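You operate a simulated robot arm through the tools that you are given. There is no shell and no other tool. Be economical: measure what you need, move in short steps, check, and stop when the job is done.

The job below is to be done with a simulated robot arm. You get a single attempt, and the scene is never put back.

## Task
Finish packing: small carton in the cardboard box, strap wound in, reel and box slid to the wall.
Where things are to end (x, y in the base frame): small carton within 0.06 m of [0.65, 0.4]; cardboard box within 0.04 m of [0.8, 0.29]; strap reel within 0.04 m of [0.82, 0.59].

The check looks at the end state, three seconds after you hand in, the way a careful person would. Anything else that was tipped, shoved, dropped, spilled or broken makes it a failure.

## Robot
A 7-joint arm with a two-finger parallel gripper, fixed in place. Base frame: the origin is at the foot of the arm, x ahead of it, y to its left, z up; the work surface is at about z = 0.8. Readings come in m, rad, newtons and seconds.
Its first joint turns from -2.897 to 2.897 rad. Payload 4.4 kg.
The TCP is the grasp point between the finger pads, 0.023 m short of the fingertips. In the tool frame z runs along the fingers and y along their closing line. The gripper opens to 0.094 m. The fingers are 0.038 m wide and 0.01 m thick; the gripper's body (0.054 by 0.096 m) begins 0.039 m behind the TCP.
Orientation is told as [roll, pitch, yaw] about the base's x, y, z axes, in that order, counted from this pose: with the fingers straight down and closing along the base's y, the tool's x points along the base's -x, its y along +y and its z along -z.

## Interface
- The arm moves only by the tool step_arm. Its argument "commands" is a list of rows, each a list of 3 entries, a list of its own where there are three numbers: the shift along the tool's x, y, z in cm, then the turn, a rotation vector about the tool's x, y, z in degrees, then the gripper command, from -1 (fully open) to 1 (shut), values between in proportion. In form: [[[x, y, z], [rx, ry, rz], jaw], ...]. A call has 1 to 12 rows; each row shifts and turns the commanded pose from where the row before left it, along the tool's axes as they then stand. A row lasts 0.2 s, in which the tool goes at most 0.05 m and 0.15 rad; a call with a longer step from one row to the next is refused whole, and so is a gripper value outside its range. A pose out of reach is approached as far as the arm can. The call stops where the force on the tool passes 90 N (or 10 N more than at its start, if that is more) or the arm is blocked; 0.2 s more then pass. Each finger travels about 0.072 m/s and halts on what it meets, pressing with about 24 N; the grip force reading is that of the motor and also rises with nothing between the fingers. The clock runs only during rows and for 0.2 s after the last one: add rows that do not move to give the fingers time. It gives the time, the measured TCP pose, the force on the tool (base axes), the opening and the grip force at its end, in the units of the frame above (readings bear some noise), with the torque about the TCP (base axes, N m) and any sound that the robot's microphone picked up.
- Cameras (640 x 400 px; columns grow to the right, rows downward): "scene" is fixed at [0.3994, 0.6498, 1.4006]; the picture's right is [-0.67, -0.74, 0.00], its down [-0.53, 0.48, -0.71] and it looks along [0.52, -0.47, -0.71] (base axes); focal length 214 px, centre (320, 200). "wrist" rides on the gripper at [0.086, 0.016, -0.074] in the tool frame; the picture's right is [-0.18, 0.98, 0.00], its down [-0.58, -0.11, -0.81] and it looks along [-0.79, -0.15, 0.59] (tool axes); focal length 243 px, centre (320, 200). There is no depth. A picture from a camera that has moved, and an enlarged one, comes with that camera's place and axes in the base frame and with its lens.
- get_image(camera): a new picture of that camera. The clock stands still meanwhile.
- close_up(camera, box): a new picture of the part [left, top, right, bottom] of that camera's present view, enlarged. The clock stands still meanwhile.
- job_done(): hands the job in; it is judged then, once.

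Go step by step. Nothing tells you positions but the pictures and the camera data: compare them with the known pose of the tool, close in by small moves and look again before you grip or let go. The budget is 120 turns and 64 pictures, counting those below and the enlarged ones. Unless the task says otherwise, let go and move clear before handing in, and close with one line.

The tools are called by a JSON object that holds its "op" and its "data". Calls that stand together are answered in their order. step_arm: Moves the arm, as the interface text tells. Its arguments: {"type":"object","properties":{"commands":{"type":"array","items":{"type":"array"}}},"required":["commands"]} The other tools are called the same way: get_image (camera) takes a picture; close_up (camera, box) takes an enlarged picture of a part of a camera's view; job_done () hands the job in.

At the start:

```text
time: 0.0
eef_pos: [0.6794, 0.2522, 1.24]
ee_rot: [0.0, 0.0, 0.0]
ft_force: [-0.5, -0.3, 0.0]
torque: [0.03, -0.04, -0.04]
gripper_width: 0.094
grasp_force: 0.1
```

scene: 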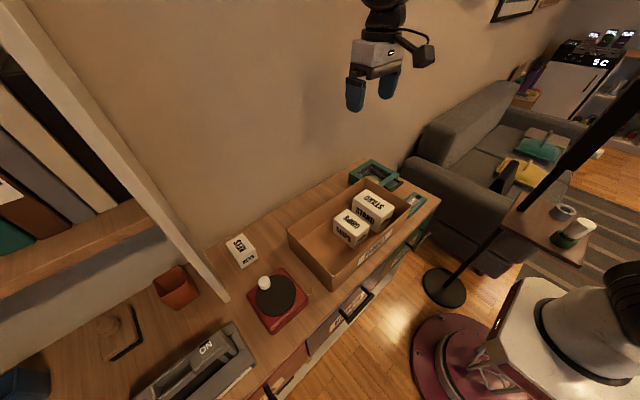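
wrist: 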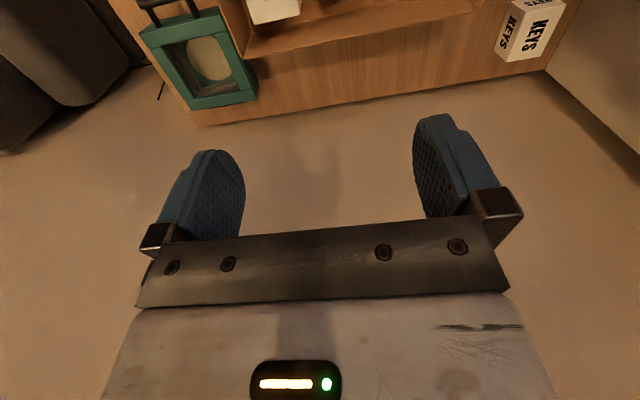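

I see a cardboard box with two cartons in it, a small white "KEYS" carton outside, and a red reel with a crank knob. I'll enlarge the work area before working out positions.

{"op": "close_up", "data": {"camera": "scene", "box": [200, 140, 450, 300]}}

{"op": "close_up", "data": {"camera": "scene", "box": [210, 220, 330, 340]}}

{"op": "close_up", "data": {"camera": "scene", "box": [40, 220, 440, 400]}}

```text
2.50 times, centred on (325, 220) of scene
camera zoom: at [0.3994, 0.6498, 1.4006], right [-0.67, -0.74, 0.0], down [-0.53, 0.48, -0.71], along [0.52, -0.47, -0.71], focal length 536 px, centre (308, 150)
```

zoom: 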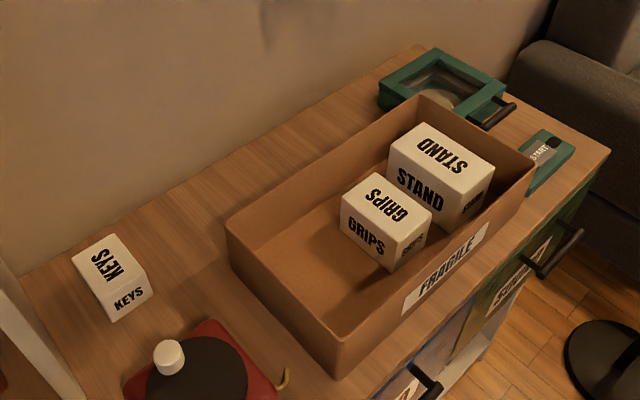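

```text
3.33 times, centred on (270, 280) of scene
camera zoom: at [0.3994, 0.6498, 1.4006], right [-0.67, -0.74, 0.0], down [-0.53, 0.48, -0.71], along [0.52, -0.47, -0.71], focal length 715 px, centre (487, -67)
```

zoom: 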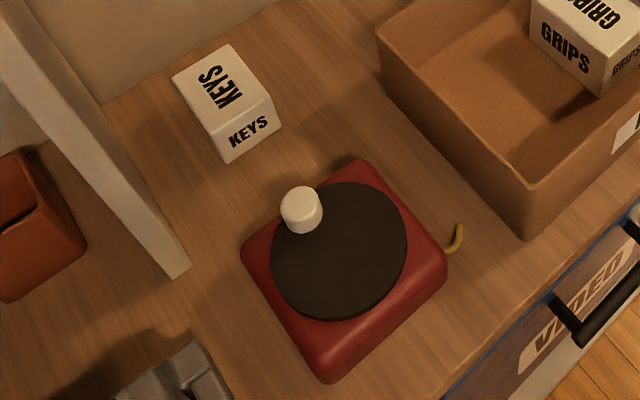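

```text
1.60 times, centred on (240, 310) of scene
camera zoom: at [0.3994, 0.6498, 1.4006], right [-0.67, -0.74, 0.0], down [-0.53, 0.48, -0.71], along [0.52, -0.47, -0.71], focal length 343 px, centre (448, 24)
```

zoom: 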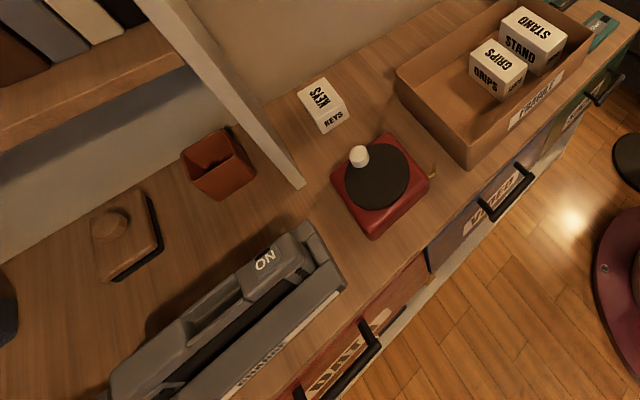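

The reel is about 0.11 m square and centred near (0.628, 0.593). Its yellow strap tail comes out on the -y side, and the crank knob is near (0.66, 0.60). The KEYS carton is near (0.816, 0.592), where the reel has to end up, and the box spans roughly x 0.55–0.75, y 0.11–0.47. I'll use the wrist camera to look at the reel.

{"op": "step_arm", "data": {"commands": [[[2.03, 3.18, 2.2], [0, 0, 0], -1], [[2.03, 3.18, 2.2], [0, 0, 0], -1], [[2.03, 3.18, 2.2], [0, 0, 0], -1], [[2.03, 3.18, 2.2], [0, 0, 0], -1], [[2.03, 3.18, 2.2], [0, 0, 0], -1], [[2.03, 3.18, 2.2], [0, 0, 0], -1], [[2.03, 3.18, 2.2], [0, 0, 0], -1], [[2.03, 3.18, 2.2], [0, 0, 0], -1], [[2.03, 3.18, 2.2], [0, 0, 0], -1], [[2.03, 3.18, 2.2], [0, 0, 0], -1], [[2.03, 3.18, 2.2], [0, 0, 0], -1], [[2.03, 3.18, 2.2], [0, 0, 0], -1]]}}

{"op": "get_image", "data": {"camera": "wrist"}}

```text
time: 2.6
eef_pos: [0.4343, 0.6341, 0.976]
ee_rot: [0.001, -0.001, 0.002]
ft_force: [-0.5, 0.3, 0.5]
torque: [-0.01, -0.01, 0.01]
gripper_width: 0.0942
grasp_force: 0.1
```

```text
58 pictures are left
camera wrist: at [0.3482, 0.6511, 1.0509], right [0.18, 0.98, 0.0], down [0.58, -0.11, 0.81], along [0.79, -0.15, -0.59], focal length 243 px, centre (320, 200)
```

wrist: 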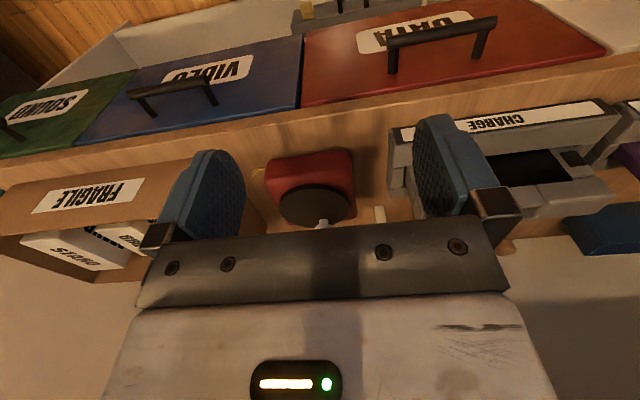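

The wrist picture is upside down, and the reel shows above the gripper. I'll enlarge the reel and its strap.

{"op": "close_up", "data": {"camera": "wrist", "box": [240, 130, 400, 230]}}

{"op": "close_up", "data": {"camera": "scene", "box": [245, 255, 315, 335]}}

{"op": "close_up", "data": {"camera": "scene", "box": [330, 140, 450, 220]}}

```text
4.00 times, centred on (320, 180) of wrist
camera zoom: at [0.3482, 0.6511, 1.0509], right [0.18, 0.98, 0.0], down [0.58, -0.11, 0.81], along [0.79, -0.15, -0.59], focal length 970 px, centre (320, 280)
```

zoom: 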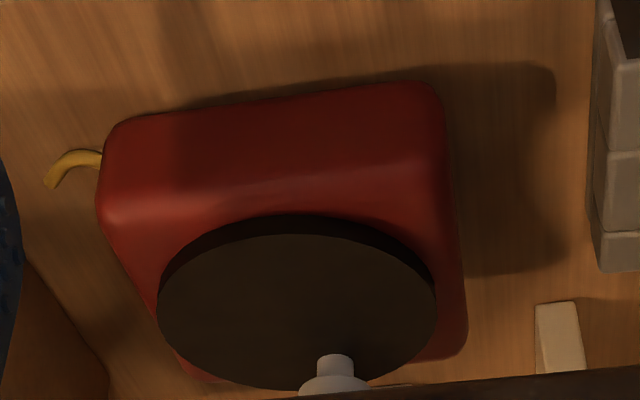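

```text
5.00 times, centred on (280, 295) of scene
camera zoom: at [0.3994, 0.6498, 1.4006], right [-0.67, -0.74, 0.0], down [-0.53, 0.48, -0.71], along [0.52, -0.47, -0.71], focal length 1072 px, centre (520, -275)
```

zoom: 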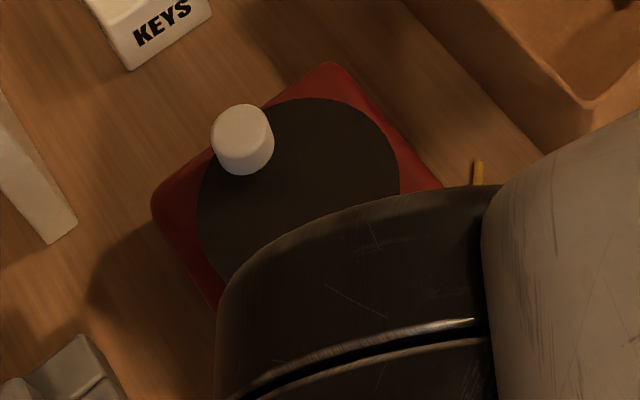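

```text
5.00 times, centred on (390, 180) of scene
camera zoom: at [0.3994, 0.6498, 1.4006], right [-0.67, -0.74, 0.0], down [-0.53, 0.48, -0.71], along [0.52, -0.47, -0.71], focal length 1072 px, centre (-30, 300)
```

zoom: 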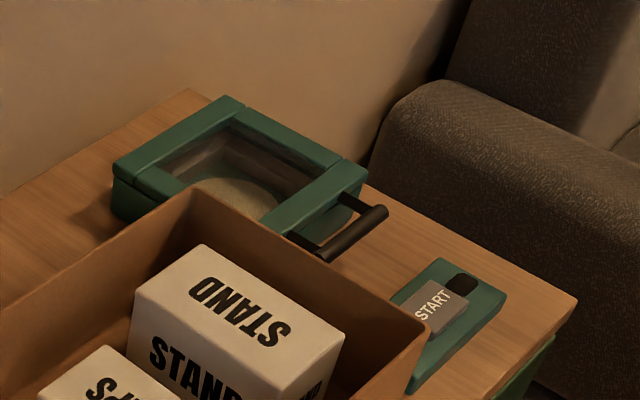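

The disk top is at about z 0.855 with a radius near 0.05, and the knob (about 3 cm across) is near (0.662, 0.601). The strap leaves tangentially on the -x side, so a clockwise turn should wind it in. I'll go above the knob.

{"op": "step_arm", "data": {"commands": [[[-4.0, -0.55, 0.2], [0, 0, 0], -1], [[-4.0, -0.55, 0.4], [0, 0, 0], -1], [[-4.0, -0.55, 0.4], [0, 0, 0], -1], [[-4.0, -0.55, 0.5], [0, 0, 0], -1], [[-4.0, -0.55, 0.6], [0, 0, 0], -1], [[-2.9, -0.55, 2.5], [0, 0, 0], -1], [[0, 0, 0], [0, 0, 0], -1]]}}

{"op": "get_image", "data": {"camera": "wrist"}}

{"op": "close_up", "data": {"camera": "scene", "box": [200, 200, 360, 330]}}

```text
time: 4.2
eef_pos: [0.6659, 0.6, 0.9294]
ee_rot: [0.002, 0.001, -0.001]
ft_force: [0.0, 0.0, -0.3]
torque: [-0.03, -0.01, 0.05]
gripper_width: 0.094
grasp_force: 0.1
```

```text
54 pictures are left
camera wrist: at [0.5791, 0.6159, 1.0031], right [0.18, 0.98, 0.0], down [0.58, -0.11, 0.81], along [0.79, -0.15, -0.59], focal length 243 px, centre (320, 200)
```

wrist: 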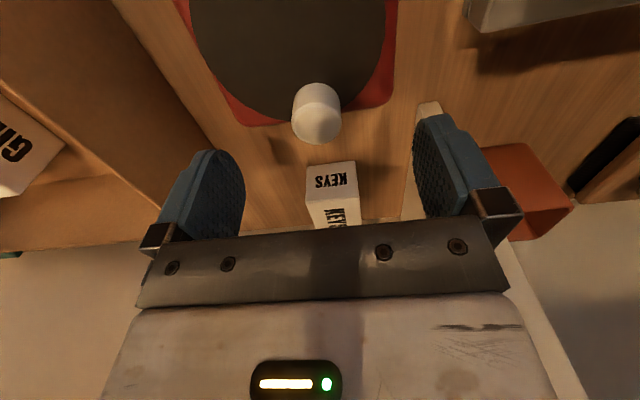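

```text
3.08 times, centred on (280, 265) of scene
camera zoom: at [0.3994, 0.6498, 1.4006], right [-0.67, -0.74, 0.0], down [-0.53, 0.48, -0.71], along [0.52, -0.47, -0.71], focal length 660 px, centre (443, 0)
```

zoom: 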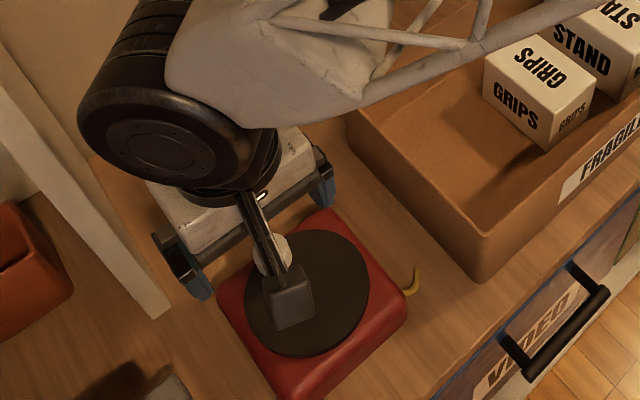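

The knob sits at about (0.664, 0.599), directly under the TCP. I'll go down and grip it above the disk.

{"op": "step_arm", "data": {"commands": [[[0.1, 0, 2.1], [0, 0, 0], -1], [[0, 0, 2.0], [0, 0, 0], -1], [[0, 0, 0], [0, 0, 0], 0], [[0, 0, 0], [0, 0, 0], 1], [[0, 0, 0], [0, 0, 0], 1], [[0, 0, 0], [0, 0, 0], 1], [[0, 0, 0], [0, 0, 0], 1]]}}

{"op": "get_image", "data": {"camera": "wrist"}}

```text
time: 5.8
eef_pos: [0.6637, 0.5997, 0.8892]
ee_rot: [-0.001, -0.001, -0.001]
ft_force: [2.9, 0.8, -0.4]
torque: [-0.2, -0.22, 0.02]
gripper_width: 0.0276
grasp_force: 24.3
```

```text
52 pictures are left
camera wrist: at [0.5776, 0.6168, 0.9631], right [0.18, 0.98, 0.0], down [0.58, -0.11, 0.81], along [0.79, -0.15, -0.59], focal length 243 px, centre (320, 200)
```

wrist: 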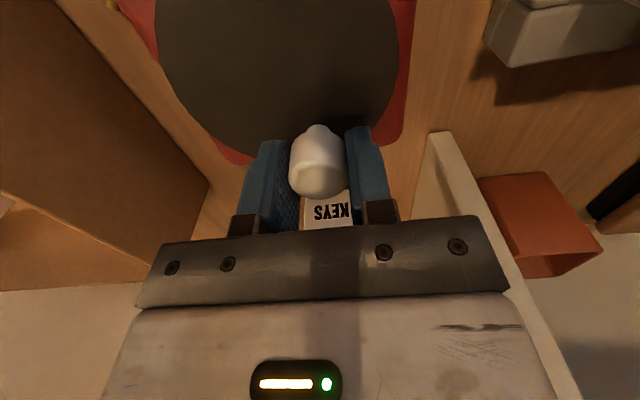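

The knob is held. I'll try about 40° clockwise around the hub and watch the forces.

{"op": "step_arm", "data": {"commands": [[[-0.055, -0.628, 0], [0, 0, 0], 1], [[0.055, -0.628, 0], [0, 0, 0], 1], [[0.163, -0.607, 0], [0, 0, 0], 1], [[0.266, -0.569, 0], [0, 0, 0], 1]]}}

{"op": "get_image", "data": {"camera": "wrist"}}

{"op": "close_up", "data": {"camera": "scene", "box": [200, 200, 360, 330]}}

```text
time: 6.8
eef_pos: [0.6599, 0.5766, 0.89]
ee_rot: [0.0, 0.0, 0.001]
ft_force: [-0.1, 1.1, -0.3]
torque: [0.11, 0.24, -0.11]
gripper_width: 0.0277
grasp_force: 24.0
```

```text
51 pictures are left
camera wrist: at [0.5729, 0.5932, 0.9631], right [0.18, 0.98, 0.0], down [0.58, -0.11, 0.81], along [0.79, -0.15, -0.59], focal length 243 px, centre (320, 200)
```

wrist: 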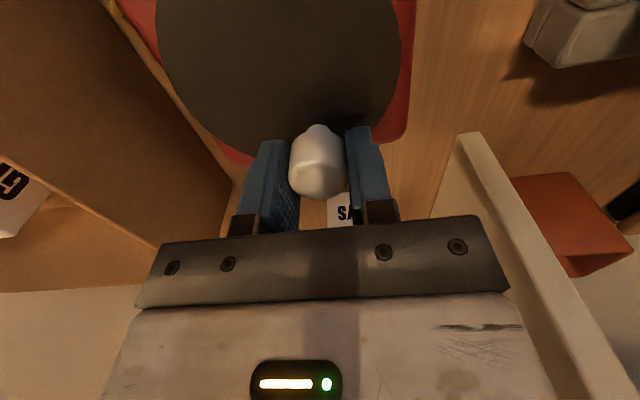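

```text
3.08 times, centred on (280, 265) of scene
camera zoom: at [0.3994, 0.6498, 1.4006], right [-0.67, -0.74, 0.0], down [-0.53, 0.48, -0.71], along [0.52, -0.47, -0.71], focal length 660 px, centre (443, 0)
```

zoom: 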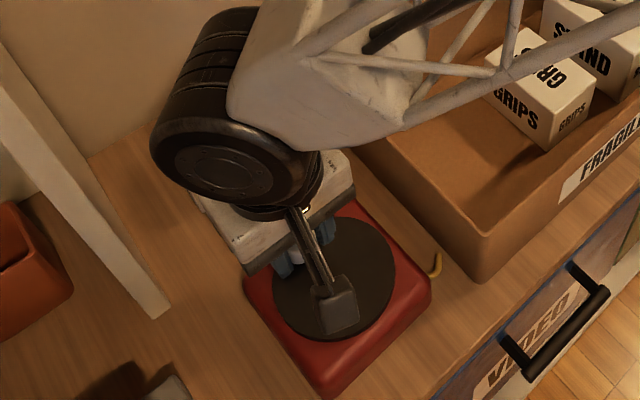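

Instead of turning, the reel slid about 2 cm in -y, because the grip stopped the knob from pivoting. I'll try again with the tool yawing clockwise around the hub so the disk turns with it.

{"op": "step_arm", "data": {"commands": [[[-0.053, -0.506, 0], [0, 0, 8], 1], [[-0.053, -0.506, 0], [0, 0, 8], 1], [[-0.053, -0.506, 0], [0, 0, 8], 1], [[-0.053, -0.506, 0], [0, 0, 8], 1], [[-0.053, -0.506, 0], [0, 0, 8], 1]]}}

{"op": "get_image", "data": {"camera": "wrist"}}

{"op": "close_up", "data": {"camera": "scene", "box": [200, 200, 360, 330]}}

```text
time: 8.0
eef_pos: [0.6538, 0.5521, 0.8894]
ee_rot: [0.0, -0.002, -0.699]
ft_force: [0.3, 0.5, 0.1]
torque: [-0.24, -0.08, 0.03]
gripper_width: 0.0278
grasp_force: 23.8
```

```text
49 pictures are left
camera wrist: at [0.5985, 0.6203, 0.9631], right [0.77, 0.63, 0.0], down [0.37, -0.46, 0.81], along [0.51, -0.62, -0.59], focal length 243 px, centre (320, 200)
```

wrist: 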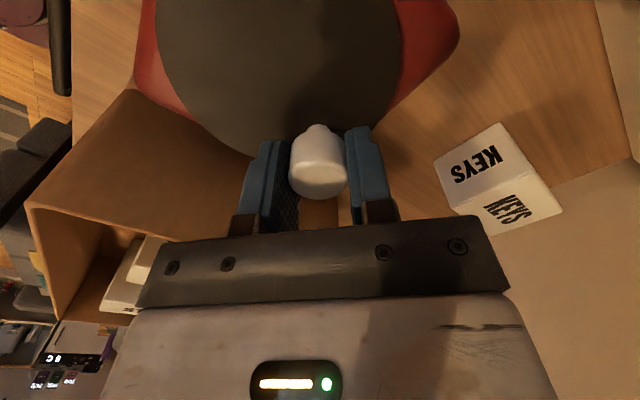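

```text
3.08 times, centred on (280, 265) of scene
camera zoom: at [0.3994, 0.6498, 1.4006], right [-0.67, -0.74, 0.0], down [-0.53, 0.48, -0.71], along [0.52, -0.47, -0.71], focal length 660 px, centre (443, 0)
```

zoom: 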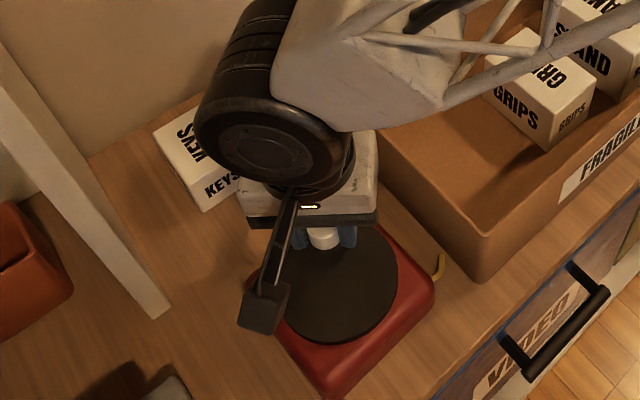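

That worked: the disk turned about 40° while the base kept its orientation. I'll keep winding clockwise.

{"op": "step_arm", "data": {"commands": [[[-0.053, -0.506, 0], [0, 0, 8], 1], [[-0.053, -0.506, 0], [0, 0, 8], 1], [[-0.053, -0.506, 0], [0, 0, 8], 1], [[-0.053, -0.506, 0], [0, 0, 8], 1], [[-0.053, -0.506, 0], [0, 0, 8], 1], [[-0.053, -0.506, 0], [0, 0, 8], 1], [[-0.053, -0.506, 0], [0, 0, 8], 1], [[-0.053, -0.506, 0], [0, 0, 8], 1], [[-0.053, -0.506, 0], [0, 0, 8], 1], [[-0.053, -0.506, 0], [0, 0, 8], 1]]}}

{"op": "get_image", "data": {"camera": "scene"}}

```text
time: 10.2
eef_pos: [0.6099, 0.537, 0.8899]
ee_rot: [0.0, 0.0, -2.096]
ft_force: [-0.1, -0.1, -0.8]
torque: [-0.1, 0.2, 0.03]
gripper_width: 0.0276
grasp_force: 24.1
```

```text
47 pictures are left
```

scene: 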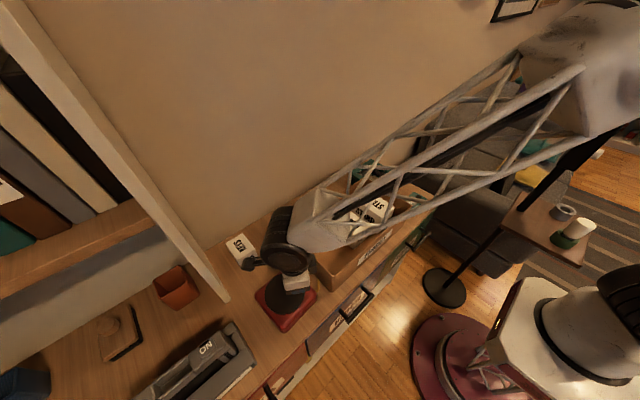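

The yaw is now about -120°. I'll check how much strap is left.

{"op": "close_up", "data": {"camera": "scene", "box": [240, 255, 340, 335]}}

{"op": "get_image", "data": {"camera": "wrist"}}

```text
5.00 times, centred on (290, 295) of scene
camera zoom: at [0.3994, 0.6498, 1.4006], right [-0.67, -0.74, 0.0], down [-0.53, 0.48, -0.71], along [0.52, -0.47, -0.71], focal length 1072 px, centre (470, -275)
```

zoom: 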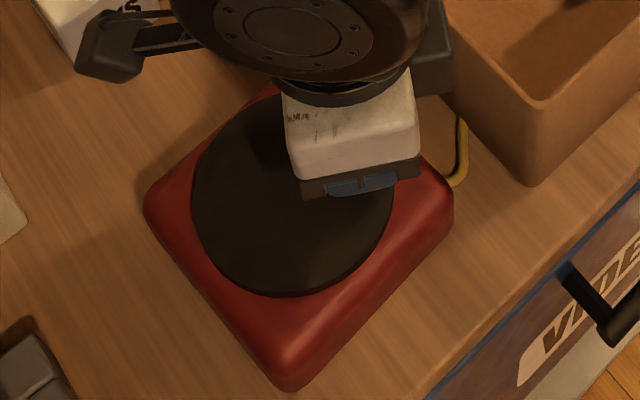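

```text
45 pictures are left
camera wrist: at [0.6674, 0.6031, 0.9634], right [0.76, -0.65, 0.0], down [-0.39, -0.45, 0.81], along [-0.53, -0.61, -0.59], focal length 243 px, centre (320, 200)
```

wrist: 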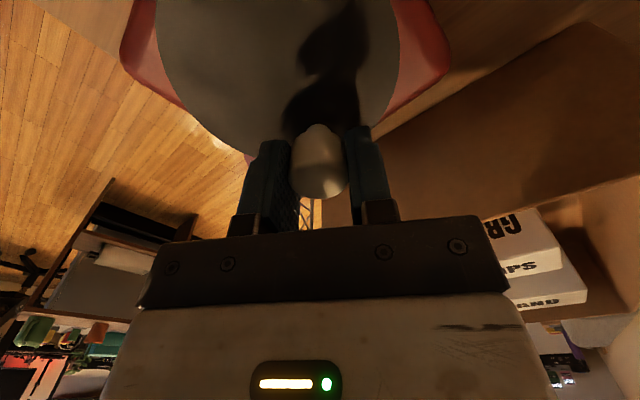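

The yellow tail has got longer, so clockwise pays the strap out. I'll reverse and wind counter-clockwise.

{"op": "step_arm", "data": {"commands": [[[0.123, 0.494, 0], [0, 0, -8], 1], [[0.123, 0.494, 0], [0, 0, -8], 1], [[0.123, 0.494, 0], [0, 0, -8], 1], [[0.123, 0.494, 0], [0, 0, -8], 1], [[0.123, 0.494, 0], [0, 0, -8], 1], [[0.123, 0.494, 0], [0, 0, -8], 1], [[0.123, 0.494, 0], [0, 0, -8], 1], [[0.123, 0.494, 0], [0, 0, -8], 1], [[0.123, 0.494, 0], [0, 0, -8], 1], [[0.123, 0.494, 0], [0, 0, -8], 1], [[0.123, 0.494, 0], [0, 0, -8], 1], [[0.123, 0.494, 0], [0, 0, -8], 1]]}}

{"op": "step_arm", "data": {"commands": [[[0.123, 0.494, 0], [0, 0, -8], 1], [[0.123, 0.494, 0], [0, 0, -8], 1], [[0.123, 0.494, 0], [0, 0, -8], 1], [[0.123, 0.494, 0], [0, 0, -8], 1], [[0.123, 0.494, 0], [0, 0, -8], 1], [[0.123, 0.494, 0], [0, 0, -8], 1], [[0.123, 0.494, 0], [0, 0, -8], 1], [[0.123, 0.494, 0], [0, 0, -8], 1]]}}

{"op": "close_up", "data": {"camera": "scene", "box": [240, 255, 340, 335]}}

```text
time: 12.8
eef_pos: [0.6565, 0.5619, 0.8899]
ee_rot: [0.001, -0.002, -0.417]
ft_force: [-3.4, 0.9, 13.8]
torque: [-0.05, 0.45, -0.01]
gripper_width: 0.0276
grasp_force: 23.9
```

```text
time: 14.6
eef_pos: [0.6452, 0.5975, 0.8885]
ee_rot: [0.001, 0.0, 0.701]
ft_force: [-3.6, -7.9, 14.4]
torque: [0.0, 0.24, 0.02]
gripper_width: 0.0277
grasp_force: 24.3
```

```text
5.00 times, centred on (290, 295) of scene
camera zoom: at [0.3994, 0.6498, 1.4006], right [-0.67, -0.74, 0.0], down [-0.53, 0.48, -0.71], along [0.52, -0.47, -0.71], focal length 1072 px, centre (470, -275)
```

zoom: 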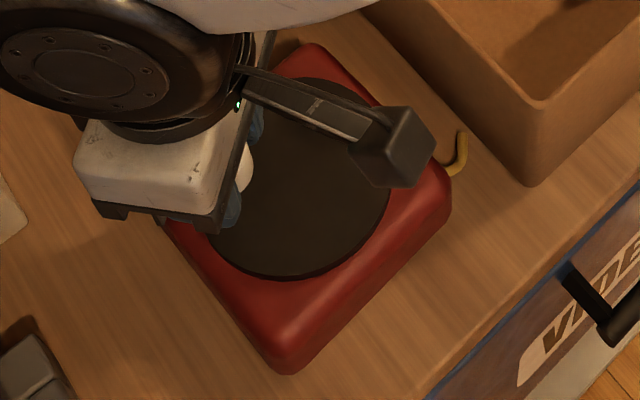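

The tail is shorter again, so counter-clockwise winds it in. I'll ease up about 1 mm to take off the vertical load and continue.

{"op": "step_arm", "data": {"commands": [[[0.123, 0.494, -0.1], [0, 0, -8], 1], [[0.123, 0.494, 0], [0, 0, -8], 1], [[0.123, 0.494, 0], [0, 0, -8], 1], [[0.123, 0.494, 0], [0, 0, -8], 1], [[0.123, 0.494, 0], [0, 0, -8], 1], [[0.123, 0.494, 0], [0, 0, -8], 1], [[0.123, 0.494, 0], [0, 0, -8], 1], [[0.123, 0.494, 0], [0, 0, -8], 1], [[0.123, 0.494, 0], [0, 0, -8], 1], [[0.123, 0.494, 0], [0, 0, -8], 1]]}}

{"op": "close_up", "data": {"camera": "scene", "box": [240, 255, 340, 335]}}

{"op": "get_image", "data": {"camera": "wrist"}}

```text
time: 16.8
eef_pos: [0.5984, 0.5974, 0.8908]
ee_rot: [0.0, 0.0, 2.097]
ft_force: [0.6, 0.3, -0.6]
torque: [0.23, 0.25, 0.0]
gripper_width: 0.0277
grasp_force: 24.1
```

```text
5.00 times, centred on (290, 295) of scene
camera zoom: at [0.3994, 0.6498, 1.4006], right [-0.67, -0.74, 0.0], down [-0.53, 0.48, -0.71], along [0.52, -0.47, -0.71], focal length 1072 px, centre (470, -275)
```

zoom: 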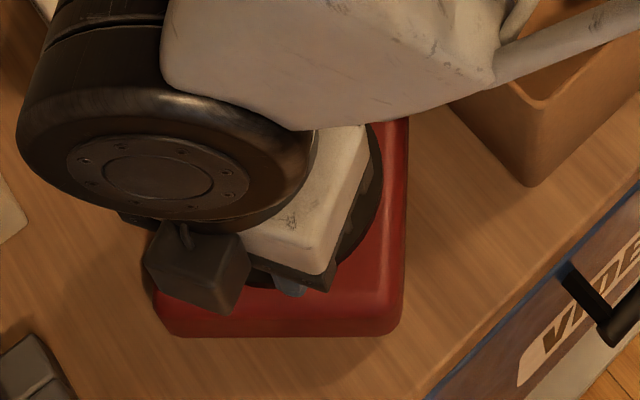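

```text
42 pictures are left
camera wrist: at [0.6281, 0.5155, 0.9645], right [-0.94, -0.33, 0.0], down [-0.2, 0.56, 0.81], along [-0.27, 0.76, -0.59], focal length 243 px, centre (320, 200)
```

wrist: 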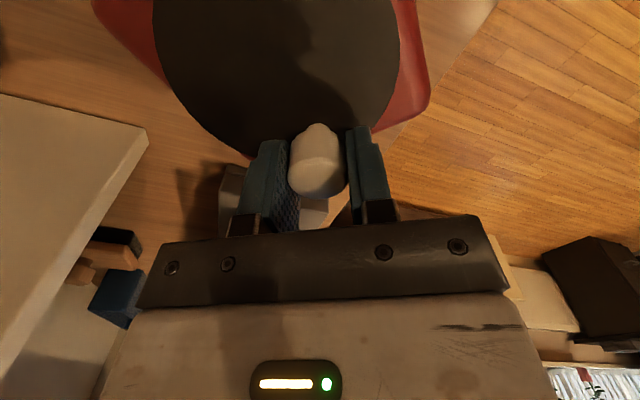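

The base turned with the disk towards the end, and the strap no longer shows, so it seems to have reached its stop. I'll let go, lift and look.

{"op": "step_arm", "data": {"commands": [[[0, 0, 0], [0, 0, 0], 0.2], [[0, 0, 0], [0, 0, 0], -0.5], [[0, 0, 0], [0, 0, 0], -0.5], [[0, 0, -3], [0, 0, 0], -1], [[0, 0, -5], [0, 0, 0], -1], [[0, 0, -5], [0, 0, 6], -1], [[4, 0, -3], [0, 0, 8], -1], [[4, 0, 0], [0, 0, 8], -1], [[4, 0, 0], [0, 0, 8], -1], [[4, 0, 0], [0, 0, 8], -1]]}}

{"op": "close_up", "data": {"camera": "scene", "box": [210, 220, 370, 330]}}

```text
time: 19.0
eef_pos: [0.6323, 0.4423, 1.0502]
ee_rot: [-0.003, 0.0, 1.431]
ft_force: [0.5, -0.5, -1.1]
torque: [0.05, -0.01, 0.02]
gripper_width: 0.0939
grasp_force: 0.0
```

```text
3.64 times, centred on (290, 275) of scene
camera zoom: at [0.3994, 0.6498, 1.4006], right [-0.67, -0.74, 0.0], down [-0.53, 0.48, -0.71], along [0.52, -0.47, -0.71], focal length 780 px, centre (429, -73)
```

zoom: 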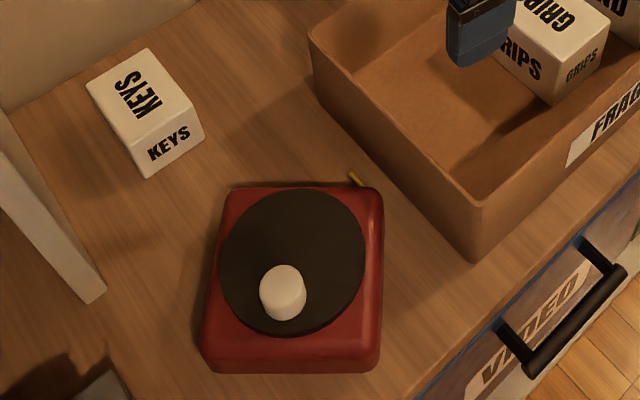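

A small piece of strap still shows at the top right corner. I'll zoom in on it.

{"op": "close_up", "data": {"camera": "scene", "box": [280, 255, 320, 280]}}

{"op": "get_image", "data": {"camera": "wrist"}}

```text
16.00 times, centred on (300, 268) of scene
camera zoom: at [0.3994, 0.6498, 1.4006], right [-0.67, -0.74, 0.0], down [-0.53, 0.48, -0.71], along [0.52, -0.47, -0.71], focal length 3432 px, centre (640, -880)
```

zoom: 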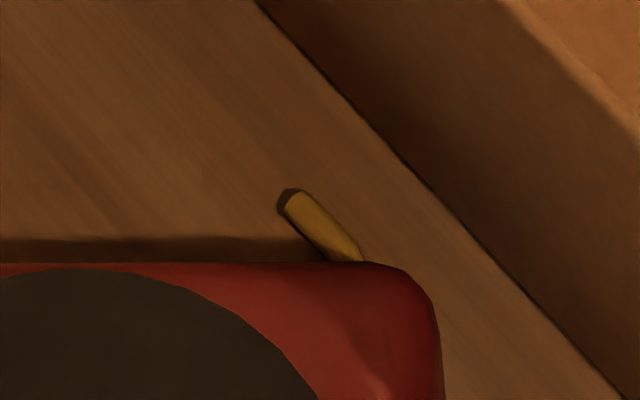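

```text
39 pictures are left
camera wrist: at [0.6036, 0.3598, 1.1242], right [-0.95, 0.32, 0.0], down [0.19, 0.56, 0.81], along [0.26, 0.76, -0.59], focal length 243 px, centre (320, 200)
```

wrist: 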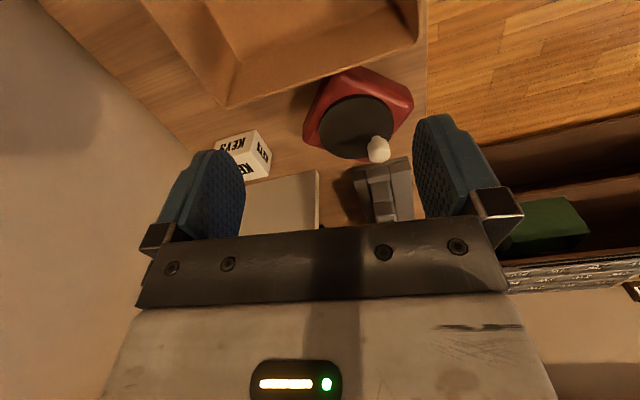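

About 1.5 cm of strap is still out, so it needs more winding. I'll turn the wrist back to about -80° to get range, then grip the knob again at (0.5985, 0.5975).

{"op": "step_arm", "data": {"commands": [[[0, 0, 0], [0, 0, 8.1], -1], [[0, 0, 0], [0, 0, 8.1], -1], [[0, 0, 0], [0, 0, 8.1], -1], [[0, 0, 0], [0, 0, 8.1], -1], [[0, 0, 0], [0, 0, 8.1], -1], [[0, 0, 0], [0, 0, 8.1], -1], [[0, 0, 0], [0, 0, 8.1], -1], [[0, 0, 0], [0, 0, 8.1], -1], [[0, 0, 0], [0, 0, 8.1], -1], [[0, 0, 0], [0, 0, 8.1], -1], [[0, 0, 0], [0, 0, 8.1], -1], [[0, 0, 0], [0, 0, 8.1], -1]]}}

{"op": "step_arm", "data": {"commands": [[[0, 0, 0], [0, 0, 8.1], -1], [[0, 0, 0], [0, 0, 8.1], -1], [[0, 0, 0], [0, 0, 8.1], -1], [[0, 0, 0], [0, 0, 8.1], -1], [[0, 0, 0], [0, 0, 8.1], -1], [[0, 0, 0], [0, 0, 8.1], -1], [[0, 0, 0], [0, 0, 8.1], -1], [[0, 0, 0], [0, 0, 8.1], -1], [[4, -0.15, 2], [0, 0, 0], -1], [[4, -0.15, 3], [0, 0, 0], -1], [[4, -0.15, 3], [0, 0, 0], -1], [[3.9, -0.15, 2], [0, 0, 0], -1]]}}

{"op": "get_image", "data": {"camera": "wrist"}}

```text
time: 21.6
eef_pos: [0.6314, 0.4453, 1.0502]
ee_rot: [0.0, -0.001, -0.268]
ft_force: [0.2, -0.5, 0.2]
torque: [0.04, 0.0, -0.02]
gripper_width: 0.094
grasp_force: 0.0
```

```text
time: 24.2
eef_pos: [0.5993, 0.5986, 0.9497]
ee_rot: [0.001, 0.0, -1.397]
ft_force: [0.5, 0.4, 0.3]
torque: [-0.03, -0.02, -0.02]
gripper_width: 0.0941
grasp_force: 0.0
```

```text
38 pictures are left
camera wrist: at [0.6003, 0.6872, 1.0233], right [1.0, -0.01, 0.0], down [-0.01, -0.59, 0.81], along [-0.01, -0.81, -0.59], focal length 243 px, centre (320, 200)
```

wrist: 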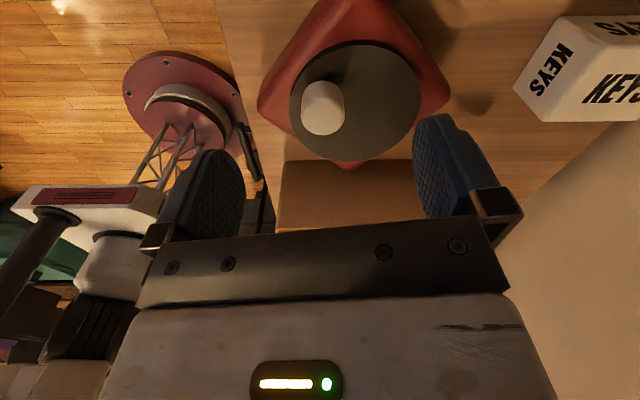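

The knob is near (0.600, 0.596). I'll go down, grip it, press lightly to hold the base in place, and check the forces.

{"op": "step_arm", "data": {"commands": [[[-0.2, 0, 2], [0, 0, 0], -1], [[0, 0, 2], [0, 0, 0], -1], [[0, 0, 2.1], [0, 0, 0], -1], [[0, 0, 0], [0, 0, 0], 0], [[0, 0, 0], [0, 0, 0], 1], [[0, 0, 0], [0, 0, 0], 1], [[0, 0, 0], [0, 0, 0], 1], [[0, 0, 0], [0, 0, 0], 1], [[0, 0, 0.15], [0, 0, 0], 1]]}}

{"op": "get_image", "data": {"camera": "wrist"}}

```text
time: 26.2
eef_pos: [0.5993, 0.5966, 0.8896]
ee_rot: [0.003, 0.002, -1.396]
ft_force: [-6.5, -3.6, 16.6]
torque: [-0.14, 0.35, -0.27]
gripper_width: 0.0277
grasp_force: 24.2
```

```text
37 pictures are left
camera wrist: at [0.5999, 0.6857, 0.9633], right [1.0, -0.01, 0.0], down [-0.01, -0.59, 0.81], along [-0.01, -0.81, -0.59], focal length 243 px, centre (320, 200)
```

wrist: 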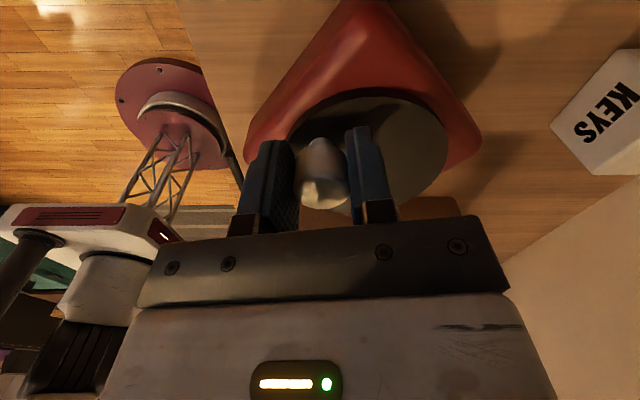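

The tool presses with about 16 N, which is fine. I'll wind on counter-clockwise for about 48° and check the base.

{"op": "step_arm", "data": {"commands": [[[-0.332, -0.315, 0], [0, 0, -8], 1], [[-0.332, -0.315, 0], [0, 0, -8], 1], [[-0.332, -0.315, 0], [0, 0, -8], 1], [[-0.332, -0.315, 0], [0, 0, -8], 1], [[-0.332, -0.315, 0], [0, 0, -8], 1], [[-0.332, -0.315, 0], [0, 0, -8], 1]]}}

{"op": "get_image", "data": {"camera": "wrist"}}

{"op": "close_up", "data": {"camera": "scene", "box": [240, 255, 340, 335]}}

```text
time: 27.6
eef_pos: [0.5944, 0.572, 0.8865]
ee_rot: [0.001, 0.0, -0.556]
ft_force: [-6.0, -6.2, 14.0]
torque: [-0.23, 0.14, -0.17]
gripper_width: 0.0279
grasp_force: 23.8
```

```text
36 pictures are left
camera wrist: at [0.5283, 0.6311, 0.9604], right [0.68, 0.74, 0.0], down [0.44, -0.4, 0.81], along [0.59, -0.54, -0.59], focal length 243 px, centre (320, 200)
```

wrist: 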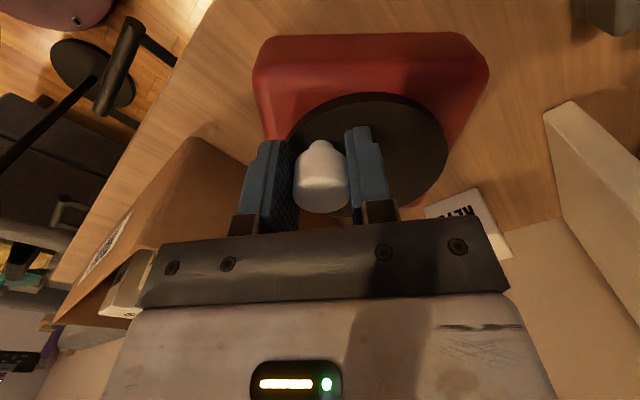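

```text
5.00 times, centred on (290, 295) of scene
camera zoom: at [0.3994, 0.6498, 1.4006], right [-0.67, -0.74, 0.0], down [-0.53, 0.48, -0.71], along [0.52, -0.47, -0.71], focal length 1072 px, centre (470, -275)
```

zoom: 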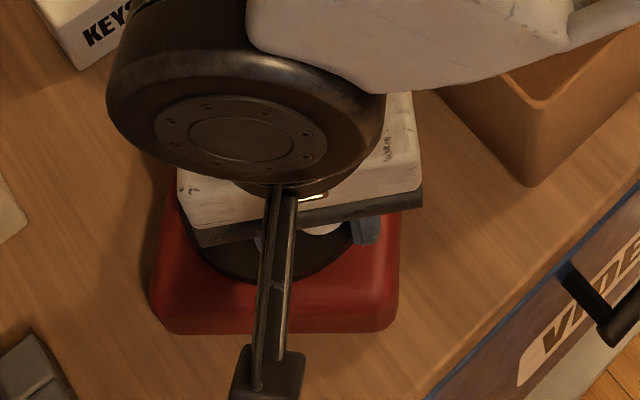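

The base stayed put and the disk turned, so light pressure works. I'll continue.

{"op": "step_arm", "data": {"commands": [[[-0.332, -0.315, 0], [0, 0, -8], 1], [[-0.332, -0.315, 0], [0, 0, -8], 1], [[-0.332, -0.315, 0], [0, 0, -8], 1], [[-0.332, -0.315, 0], [0, 0, -8], 1], [[-0.332, -0.315, 0], [0, 0, -8], 1], [[-0.332, -0.315, 0], [0, 0, -8], 1], [[-0.332, -0.315, 0], [0, 0, -8], 1], [[-0.332, -0.315, 0], [0, 0, -8], 1]]}}

{"op": "close_up", "data": {"camera": "scene", "box": [240, 255, 340, 335]}}

```text
time: 29.4
eef_pos: [0.6167, 0.546, 0.8883]
ee_rot: [0.001, 0.001, 0.561]
ft_force: [0.6, 0.1, -0.7]
torque: [-0.35, 0.12, 0.0]
gripper_width: 0.0278
grasp_force: 24.0
```

```text
5.00 times, centred on (290, 295) of scene
camera zoom: at [0.3994, 0.6498, 1.4006], right [-0.67, -0.74, 0.0], down [-0.53, 0.48, -0.71], along [0.52, -0.47, -0.71], focal length 1072 px, centre (470, -275)
```

zoom: 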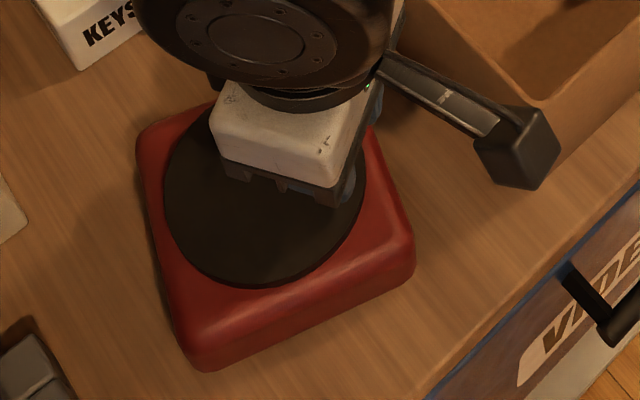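

Once the pressure dropped off, the base turned a little again. I'll press slightly and continue.

{"op": "step_arm", "data": {"commands": [[[0, 0, 0.2], [0, 0, 0], 1], [[-0.332, -0.315, 0.03], [0, 0, -8], 1], [[-0.332, -0.315, 0.03], [0, 0, -8], 1], [[-0.332, -0.315, 0.03], [0, 0, -8], 1], [[-0.332, -0.315, 0.03], [0, 0, -8], 1], [[-0.332, -0.315, 0.03], [0, 0, -8], 1], [[-0.332, -0.315, 0.03], [0, 0, -8], 1], [[-0.332, -0.315, 0.03], [0, 0, -8], 1]]}}

{"op": "close_up", "data": {"camera": "scene", "box": [240, 255, 340, 335]}}

```text
time: 31.2
eef_pos: [0.6455, 0.5532, 0.8832]
ee_rot: [-0.003, -0.002, 1.538]
ft_force: [5.2, -6.2, 14.2]
torque: [0.15, 0.15, -0.05]
gripper_width: 0.0276
grasp_force: 24.1
```

```text
5.00 times, centred on (290, 295) of scene
camera zoom: at [0.3994, 0.6498, 1.4006], right [-0.67, -0.74, 0.0], down [-0.53, 0.48, -0.71], along [0.52, -0.47, -0.71], focal length 1072 px, centre (470, -275)
```

zoom: 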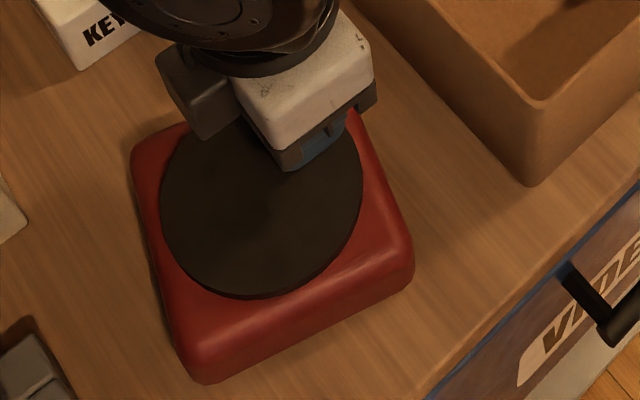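

The base held. I'll continue to about 120° yaw.

{"op": "step_arm", "data": {"commands": [[[-0.332, -0.315, 0.02], [0, 0, -8], 1], [[-0.332, -0.315, 0.02], [0, 0, -8], 1], [[-0.332, -0.315, 0.02], [0, 0, -8], 1], [[-0.332, -0.315, 0.02], [0, 0, -8], 1]]}}

{"op": "close_up", "data": {"camera": "scene", "box": [240, 245, 340, 325]}}

{"op": "get_image", "data": {"camera": "wrist"}}

```text
time: 32.2
eef_pos: [0.6554, 0.5674, 0.8818]
ee_rot: [-0.002, 0.001, 2.096]
ft_force: [7.2, -1.8, 13.2]
torque: [0.01, 0.1, -0.09]
gripper_width: 0.0275
grasp_force: 23.9
```

```text
5.00 times, centred on (290, 285) of scene
camera zoom: at [0.3994, 0.6498, 1.4006], right [-0.67, -0.74, 0.0], down [-0.53, 0.48, -0.71], along [0.52, -0.47, -0.71], focal length 1072 px, centre (470, -225)
```

zoom: 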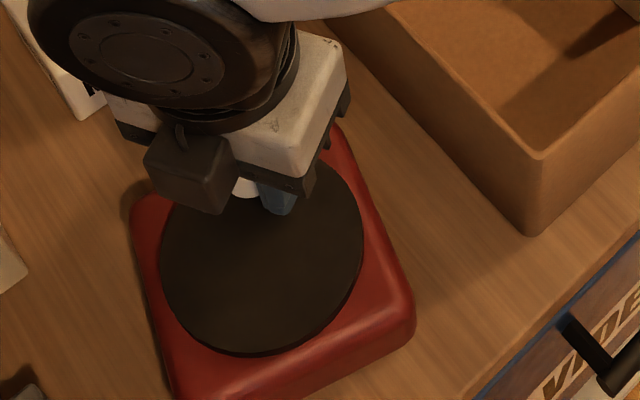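

```text
31 pictures are left
camera wrist: at [0.6851, 0.4848, 0.9563], right [-0.94, -0.33, 0.0], down [-0.2, 0.56, 0.81], along [-0.27, 0.76, -0.59], focal length 243 px, centre (320, 200)
```

wrist: 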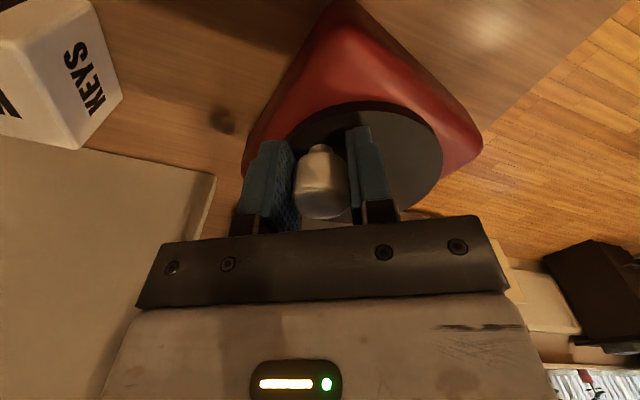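

No strap shows from either camera. I'll let go, lift and look at the reel unobstructed.

{"op": "step_arm", "data": {"commands": [[[0, 0, -0.2], [0, 0, 0], 0.2], [[0, 0, 0], [0, 0, 0], -0.5], [[0, 0, 0], [0, 0, 0], -0.5], [[0, 0, -3], [0, 0, 0], -1], [[0, 0, -5], [0, 0, 8], -1], [[0, 0, -5], [0, 0, 8], -1], [[4, 0, -3], [0, 0, 8], -1], [[4, 0, 0], [0, 0, 8], -1], [[4, 0, 0], [0, 0, 8], -1], [[4, 0, 0], [0, 0, 8], -1], [[0, 0, 0], [0, 0, 8], -1], [[0, 0, 0], [0, 0, 8], -1]]}}

{"op": "close_up", "data": {"camera": "scene", "box": [220, 230, 320, 330]}}

```text
time: 34.8
eef_pos: [0.6607, 0.412, 1.0462]
ee_rot: [-0.001, 0.0, 0.974]
ft_force: [-0.6, 0.4, -0.7]
torque: [-0.02, -0.03, 0.02]
gripper_width: 0.0944
grasp_force: 0.0
```

```text
4.00 times, centred on (270, 280) of scene
camera zoom: at [0.3994, 0.6498, 1.4006], right [-0.67, -0.74, 0.0], down [-0.53, 0.48, -0.71], along [0.52, -0.47, -0.71], focal length 858 px, centre (520, -120)
```

zoom: 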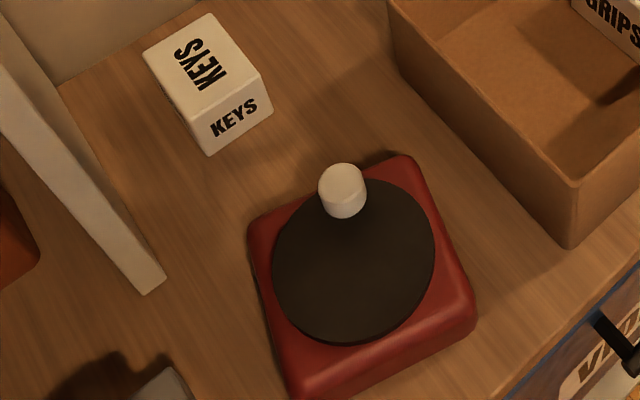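

No strap is visible from this side. To be sure, I'll look at the reel's far face with the wrist camera from the other side.

{"op": "step_arm", "data": {"commands": [[[0, 0, 0], [0, 0, -8], -1], [[0, 0, 0], [0, 0, -8], -1], [[0, 0, 0], [0, 0, -8], -1], [[0, 0, 0], [0, 0, -8], -1], [[0, 0, 0], [0, 0, -8], -1], [[0, 0, 0], [0, 0, -8], -1], [[0, 0, 0], [0, 0, -8], -1], [[0, 0, 0], [0, 0, -8], -1], [[-1.1, -2.9, 0], [0, 0, 0], -1], [[-1.1, -2.9, 0], [0, 0, 0], -1]]}}

{"op": "close_up", "data": {"camera": "wrist", "box": [250, 60, 430, 210]}}

```text
time: 37.0
eef_pos: [0.7001, 0.4591, 1.0452]
ee_rot: [-0.002, -0.001, 2.095]
ft_force: [-0.5, 0.3, 0.3]
torque: [0.0, 0.04, -0.02]
gripper_width: 0.0941
grasp_force: 0.1
```

```text
2.67 times, centred on (340, 135) of wrist
camera zoom: at [0.7299, 0.375, 1.1193], right [-0.94, -0.33, 0.0], down [-0.2, 0.56, 0.81], along [-0.27, 0.76, -0.59], focal length 647 px, centre (267, 373)
```

zoom: 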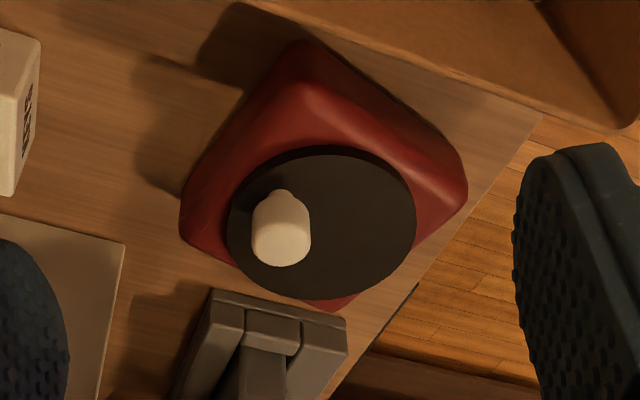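

The strap is fully in. The reel is centred near (0.62, 0.59) and sits about 14° off square. Next is the KEYS carton near (0.816, 0.592), which is right at the edge of reach, so I'll turn the wrist to yaw 0 and approach with a slight outward tilt.

{"op": "step_arm", "data": {"commands": [[[0, 0, 0], [0, 0, 8], -1], [[0, 0, 0], [0, 0, 8], -1], [[0, 0, 0], [0, 0, 8], -1], [[0, 0, 0], [0, 0, 8], -1], [[0, 0, 0], [0, 0, 8], -1], [[0, 0, 0], [0, 0, 8], -1], [[0, 0, 0], [0, 0, 8], -1], [[0, 0, 0], [0, 0, 8], -1], [[0, 0, 0], [0, 0, 8], -1], [[0, 0, 0], [0, 0, 8], -1], [[0, 0, 0], [0, 0, 8], -1], [[0, 0, 0], [0, 0, 8], -1]]}}

{"op": "step_arm", "data": {"commands": [[[0, 0, 0], [0, 0, 8], -1], [[0, 0, 0], [0, 0, 8], -1], [[0, 0, 0], [0, 0, 8], -1], [[0, 4.4, 2], [0, 0, 0], -1], [[0, 4.4, 2], [0, 0, 0], -1], [[0, 4.4, 2], [0, 0, 0], -1], [[0, 0, 0], [0, -6, 0], -1], [[0, 0, 0], [0, -6, 0], -1]]}}

{"op": "get_image", "data": {"camera": "wrist"}}

```text
time: 39.6
eef_pos: [0.6996, 0.4564, 1.0453]
ee_rot: [0.0, -0.001, 0.417]
ft_force: [0.4, 0.1, 0.1]
torque: [0.0, 0.0, 0.01]
gripper_width: 0.0937
grasp_force: 0.0
```

```text
time: 41.4
eef_pos: [0.701, 0.5894, 0.9844]
ee_rot: [-0.001, -0.21, 0.0]
ft_force: [-0.8, 0.4, -0.4]
torque: [-0.01, 0.0, 0.03]
gripper_width: 0.0943
grasp_force: 0.1
```

```text
28 pictures are left
camera wrist: at [0.601, 0.607, 1.0385], right [0.18, 0.98, 0.04], down [0.4, -0.11, 0.91], along [0.9, -0.15, -0.41], focal length 243 px, centre (320, 200)
```

wrist: 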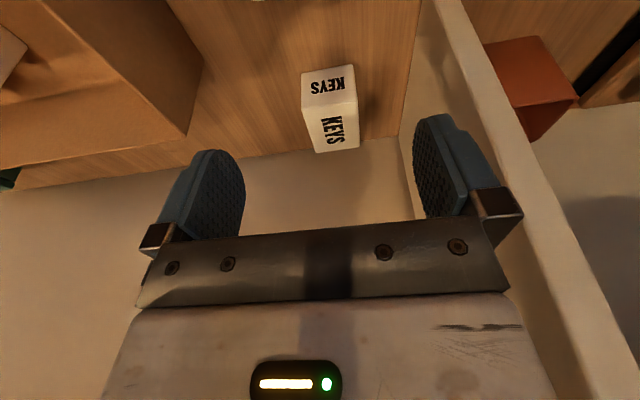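

The carton spans about x 0.784–0.858 and y 0.562–0.619. I'll move over its near half and check reach.

{"op": "step_arm", "data": {"commands": [[[-2.64, 0.05, 3.46], [0, 0, 0], -1], [[-2.64, 0, 3.46], [0, 0, 0], -1], [[-2.64, 0, 3.46], [0, 0, 0], -1], [[0, 0, 0], [0, 0, 0], -1]]}}

{"op": "get_image", "data": {"camera": "wrist"}}

```text
time: 42.4
eef_pos: [0.7996, 0.5921, 0.9009]
ee_rot: [0.0, -0.211, -0.001]
ft_force: [-0.7, -0.4, 0.9]
torque: [0.0, 0.0, 0.01]
gripper_width: 0.0942
grasp_force: 0.1
```

```text
27 pictures are left
camera wrist: at [0.6993, 0.6076, 0.9544], right [0.18, 0.98, 0.04], down [0.4, -0.11, 0.91], along [0.9, -0.15, -0.41], focal length 243 px, centre (320, 200)
```

wrist: 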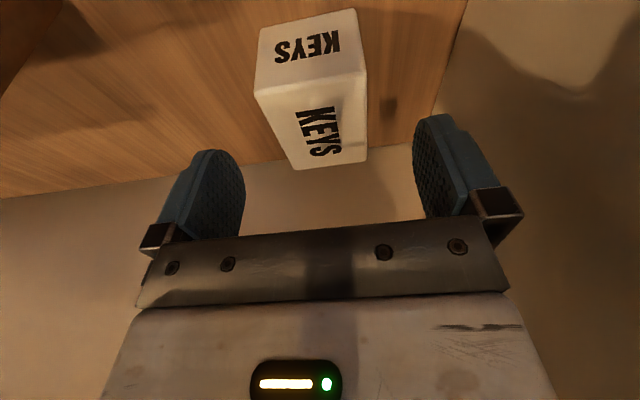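

Reach is fine. I'll descend over the carton and close gently.

{"op": "step_arm", "data": {"commands": [[[0.1, -0.1, 2.2], [0, 0, 0], -1], [[0.1, 0, 2.2], [0, 0, 0], -1], [[0.07, 0, 2.2], [0, 0, 0], -1], [[0, 0, 0], [0, 0, 0], 0.5], [[0, 0, 0], [0, 0, 0], 1], [[0, 0, 0], [0, 0, 0], 1], [[0, 0, 0], [0, 0, 0], 1]]}}

{"op": "get_image", "data": {"camera": "wrist"}}

```text
time: 44.0
eef_pos: [0.8098, 0.5887, 0.8335]
ee_rot: [0.0, -0.21, 0.0]
ft_force: [-0.9, 0.4, 0.7]
torque: [0.0, -0.02, 0.0]
gripper_width: 0.0576
grasp_force: 23.8
```

```text
26 pictures are left
camera wrist: at [0.7109, 0.606, 0.8876], right [0.18, 0.98, 0.04], down [0.4, -0.11, 0.91], along [0.9, -0.15, -0.41], focal length 243 px, centre (320, 200)
```

wrist: 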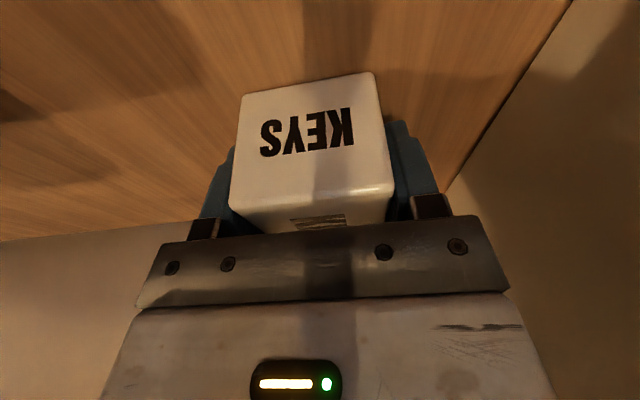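

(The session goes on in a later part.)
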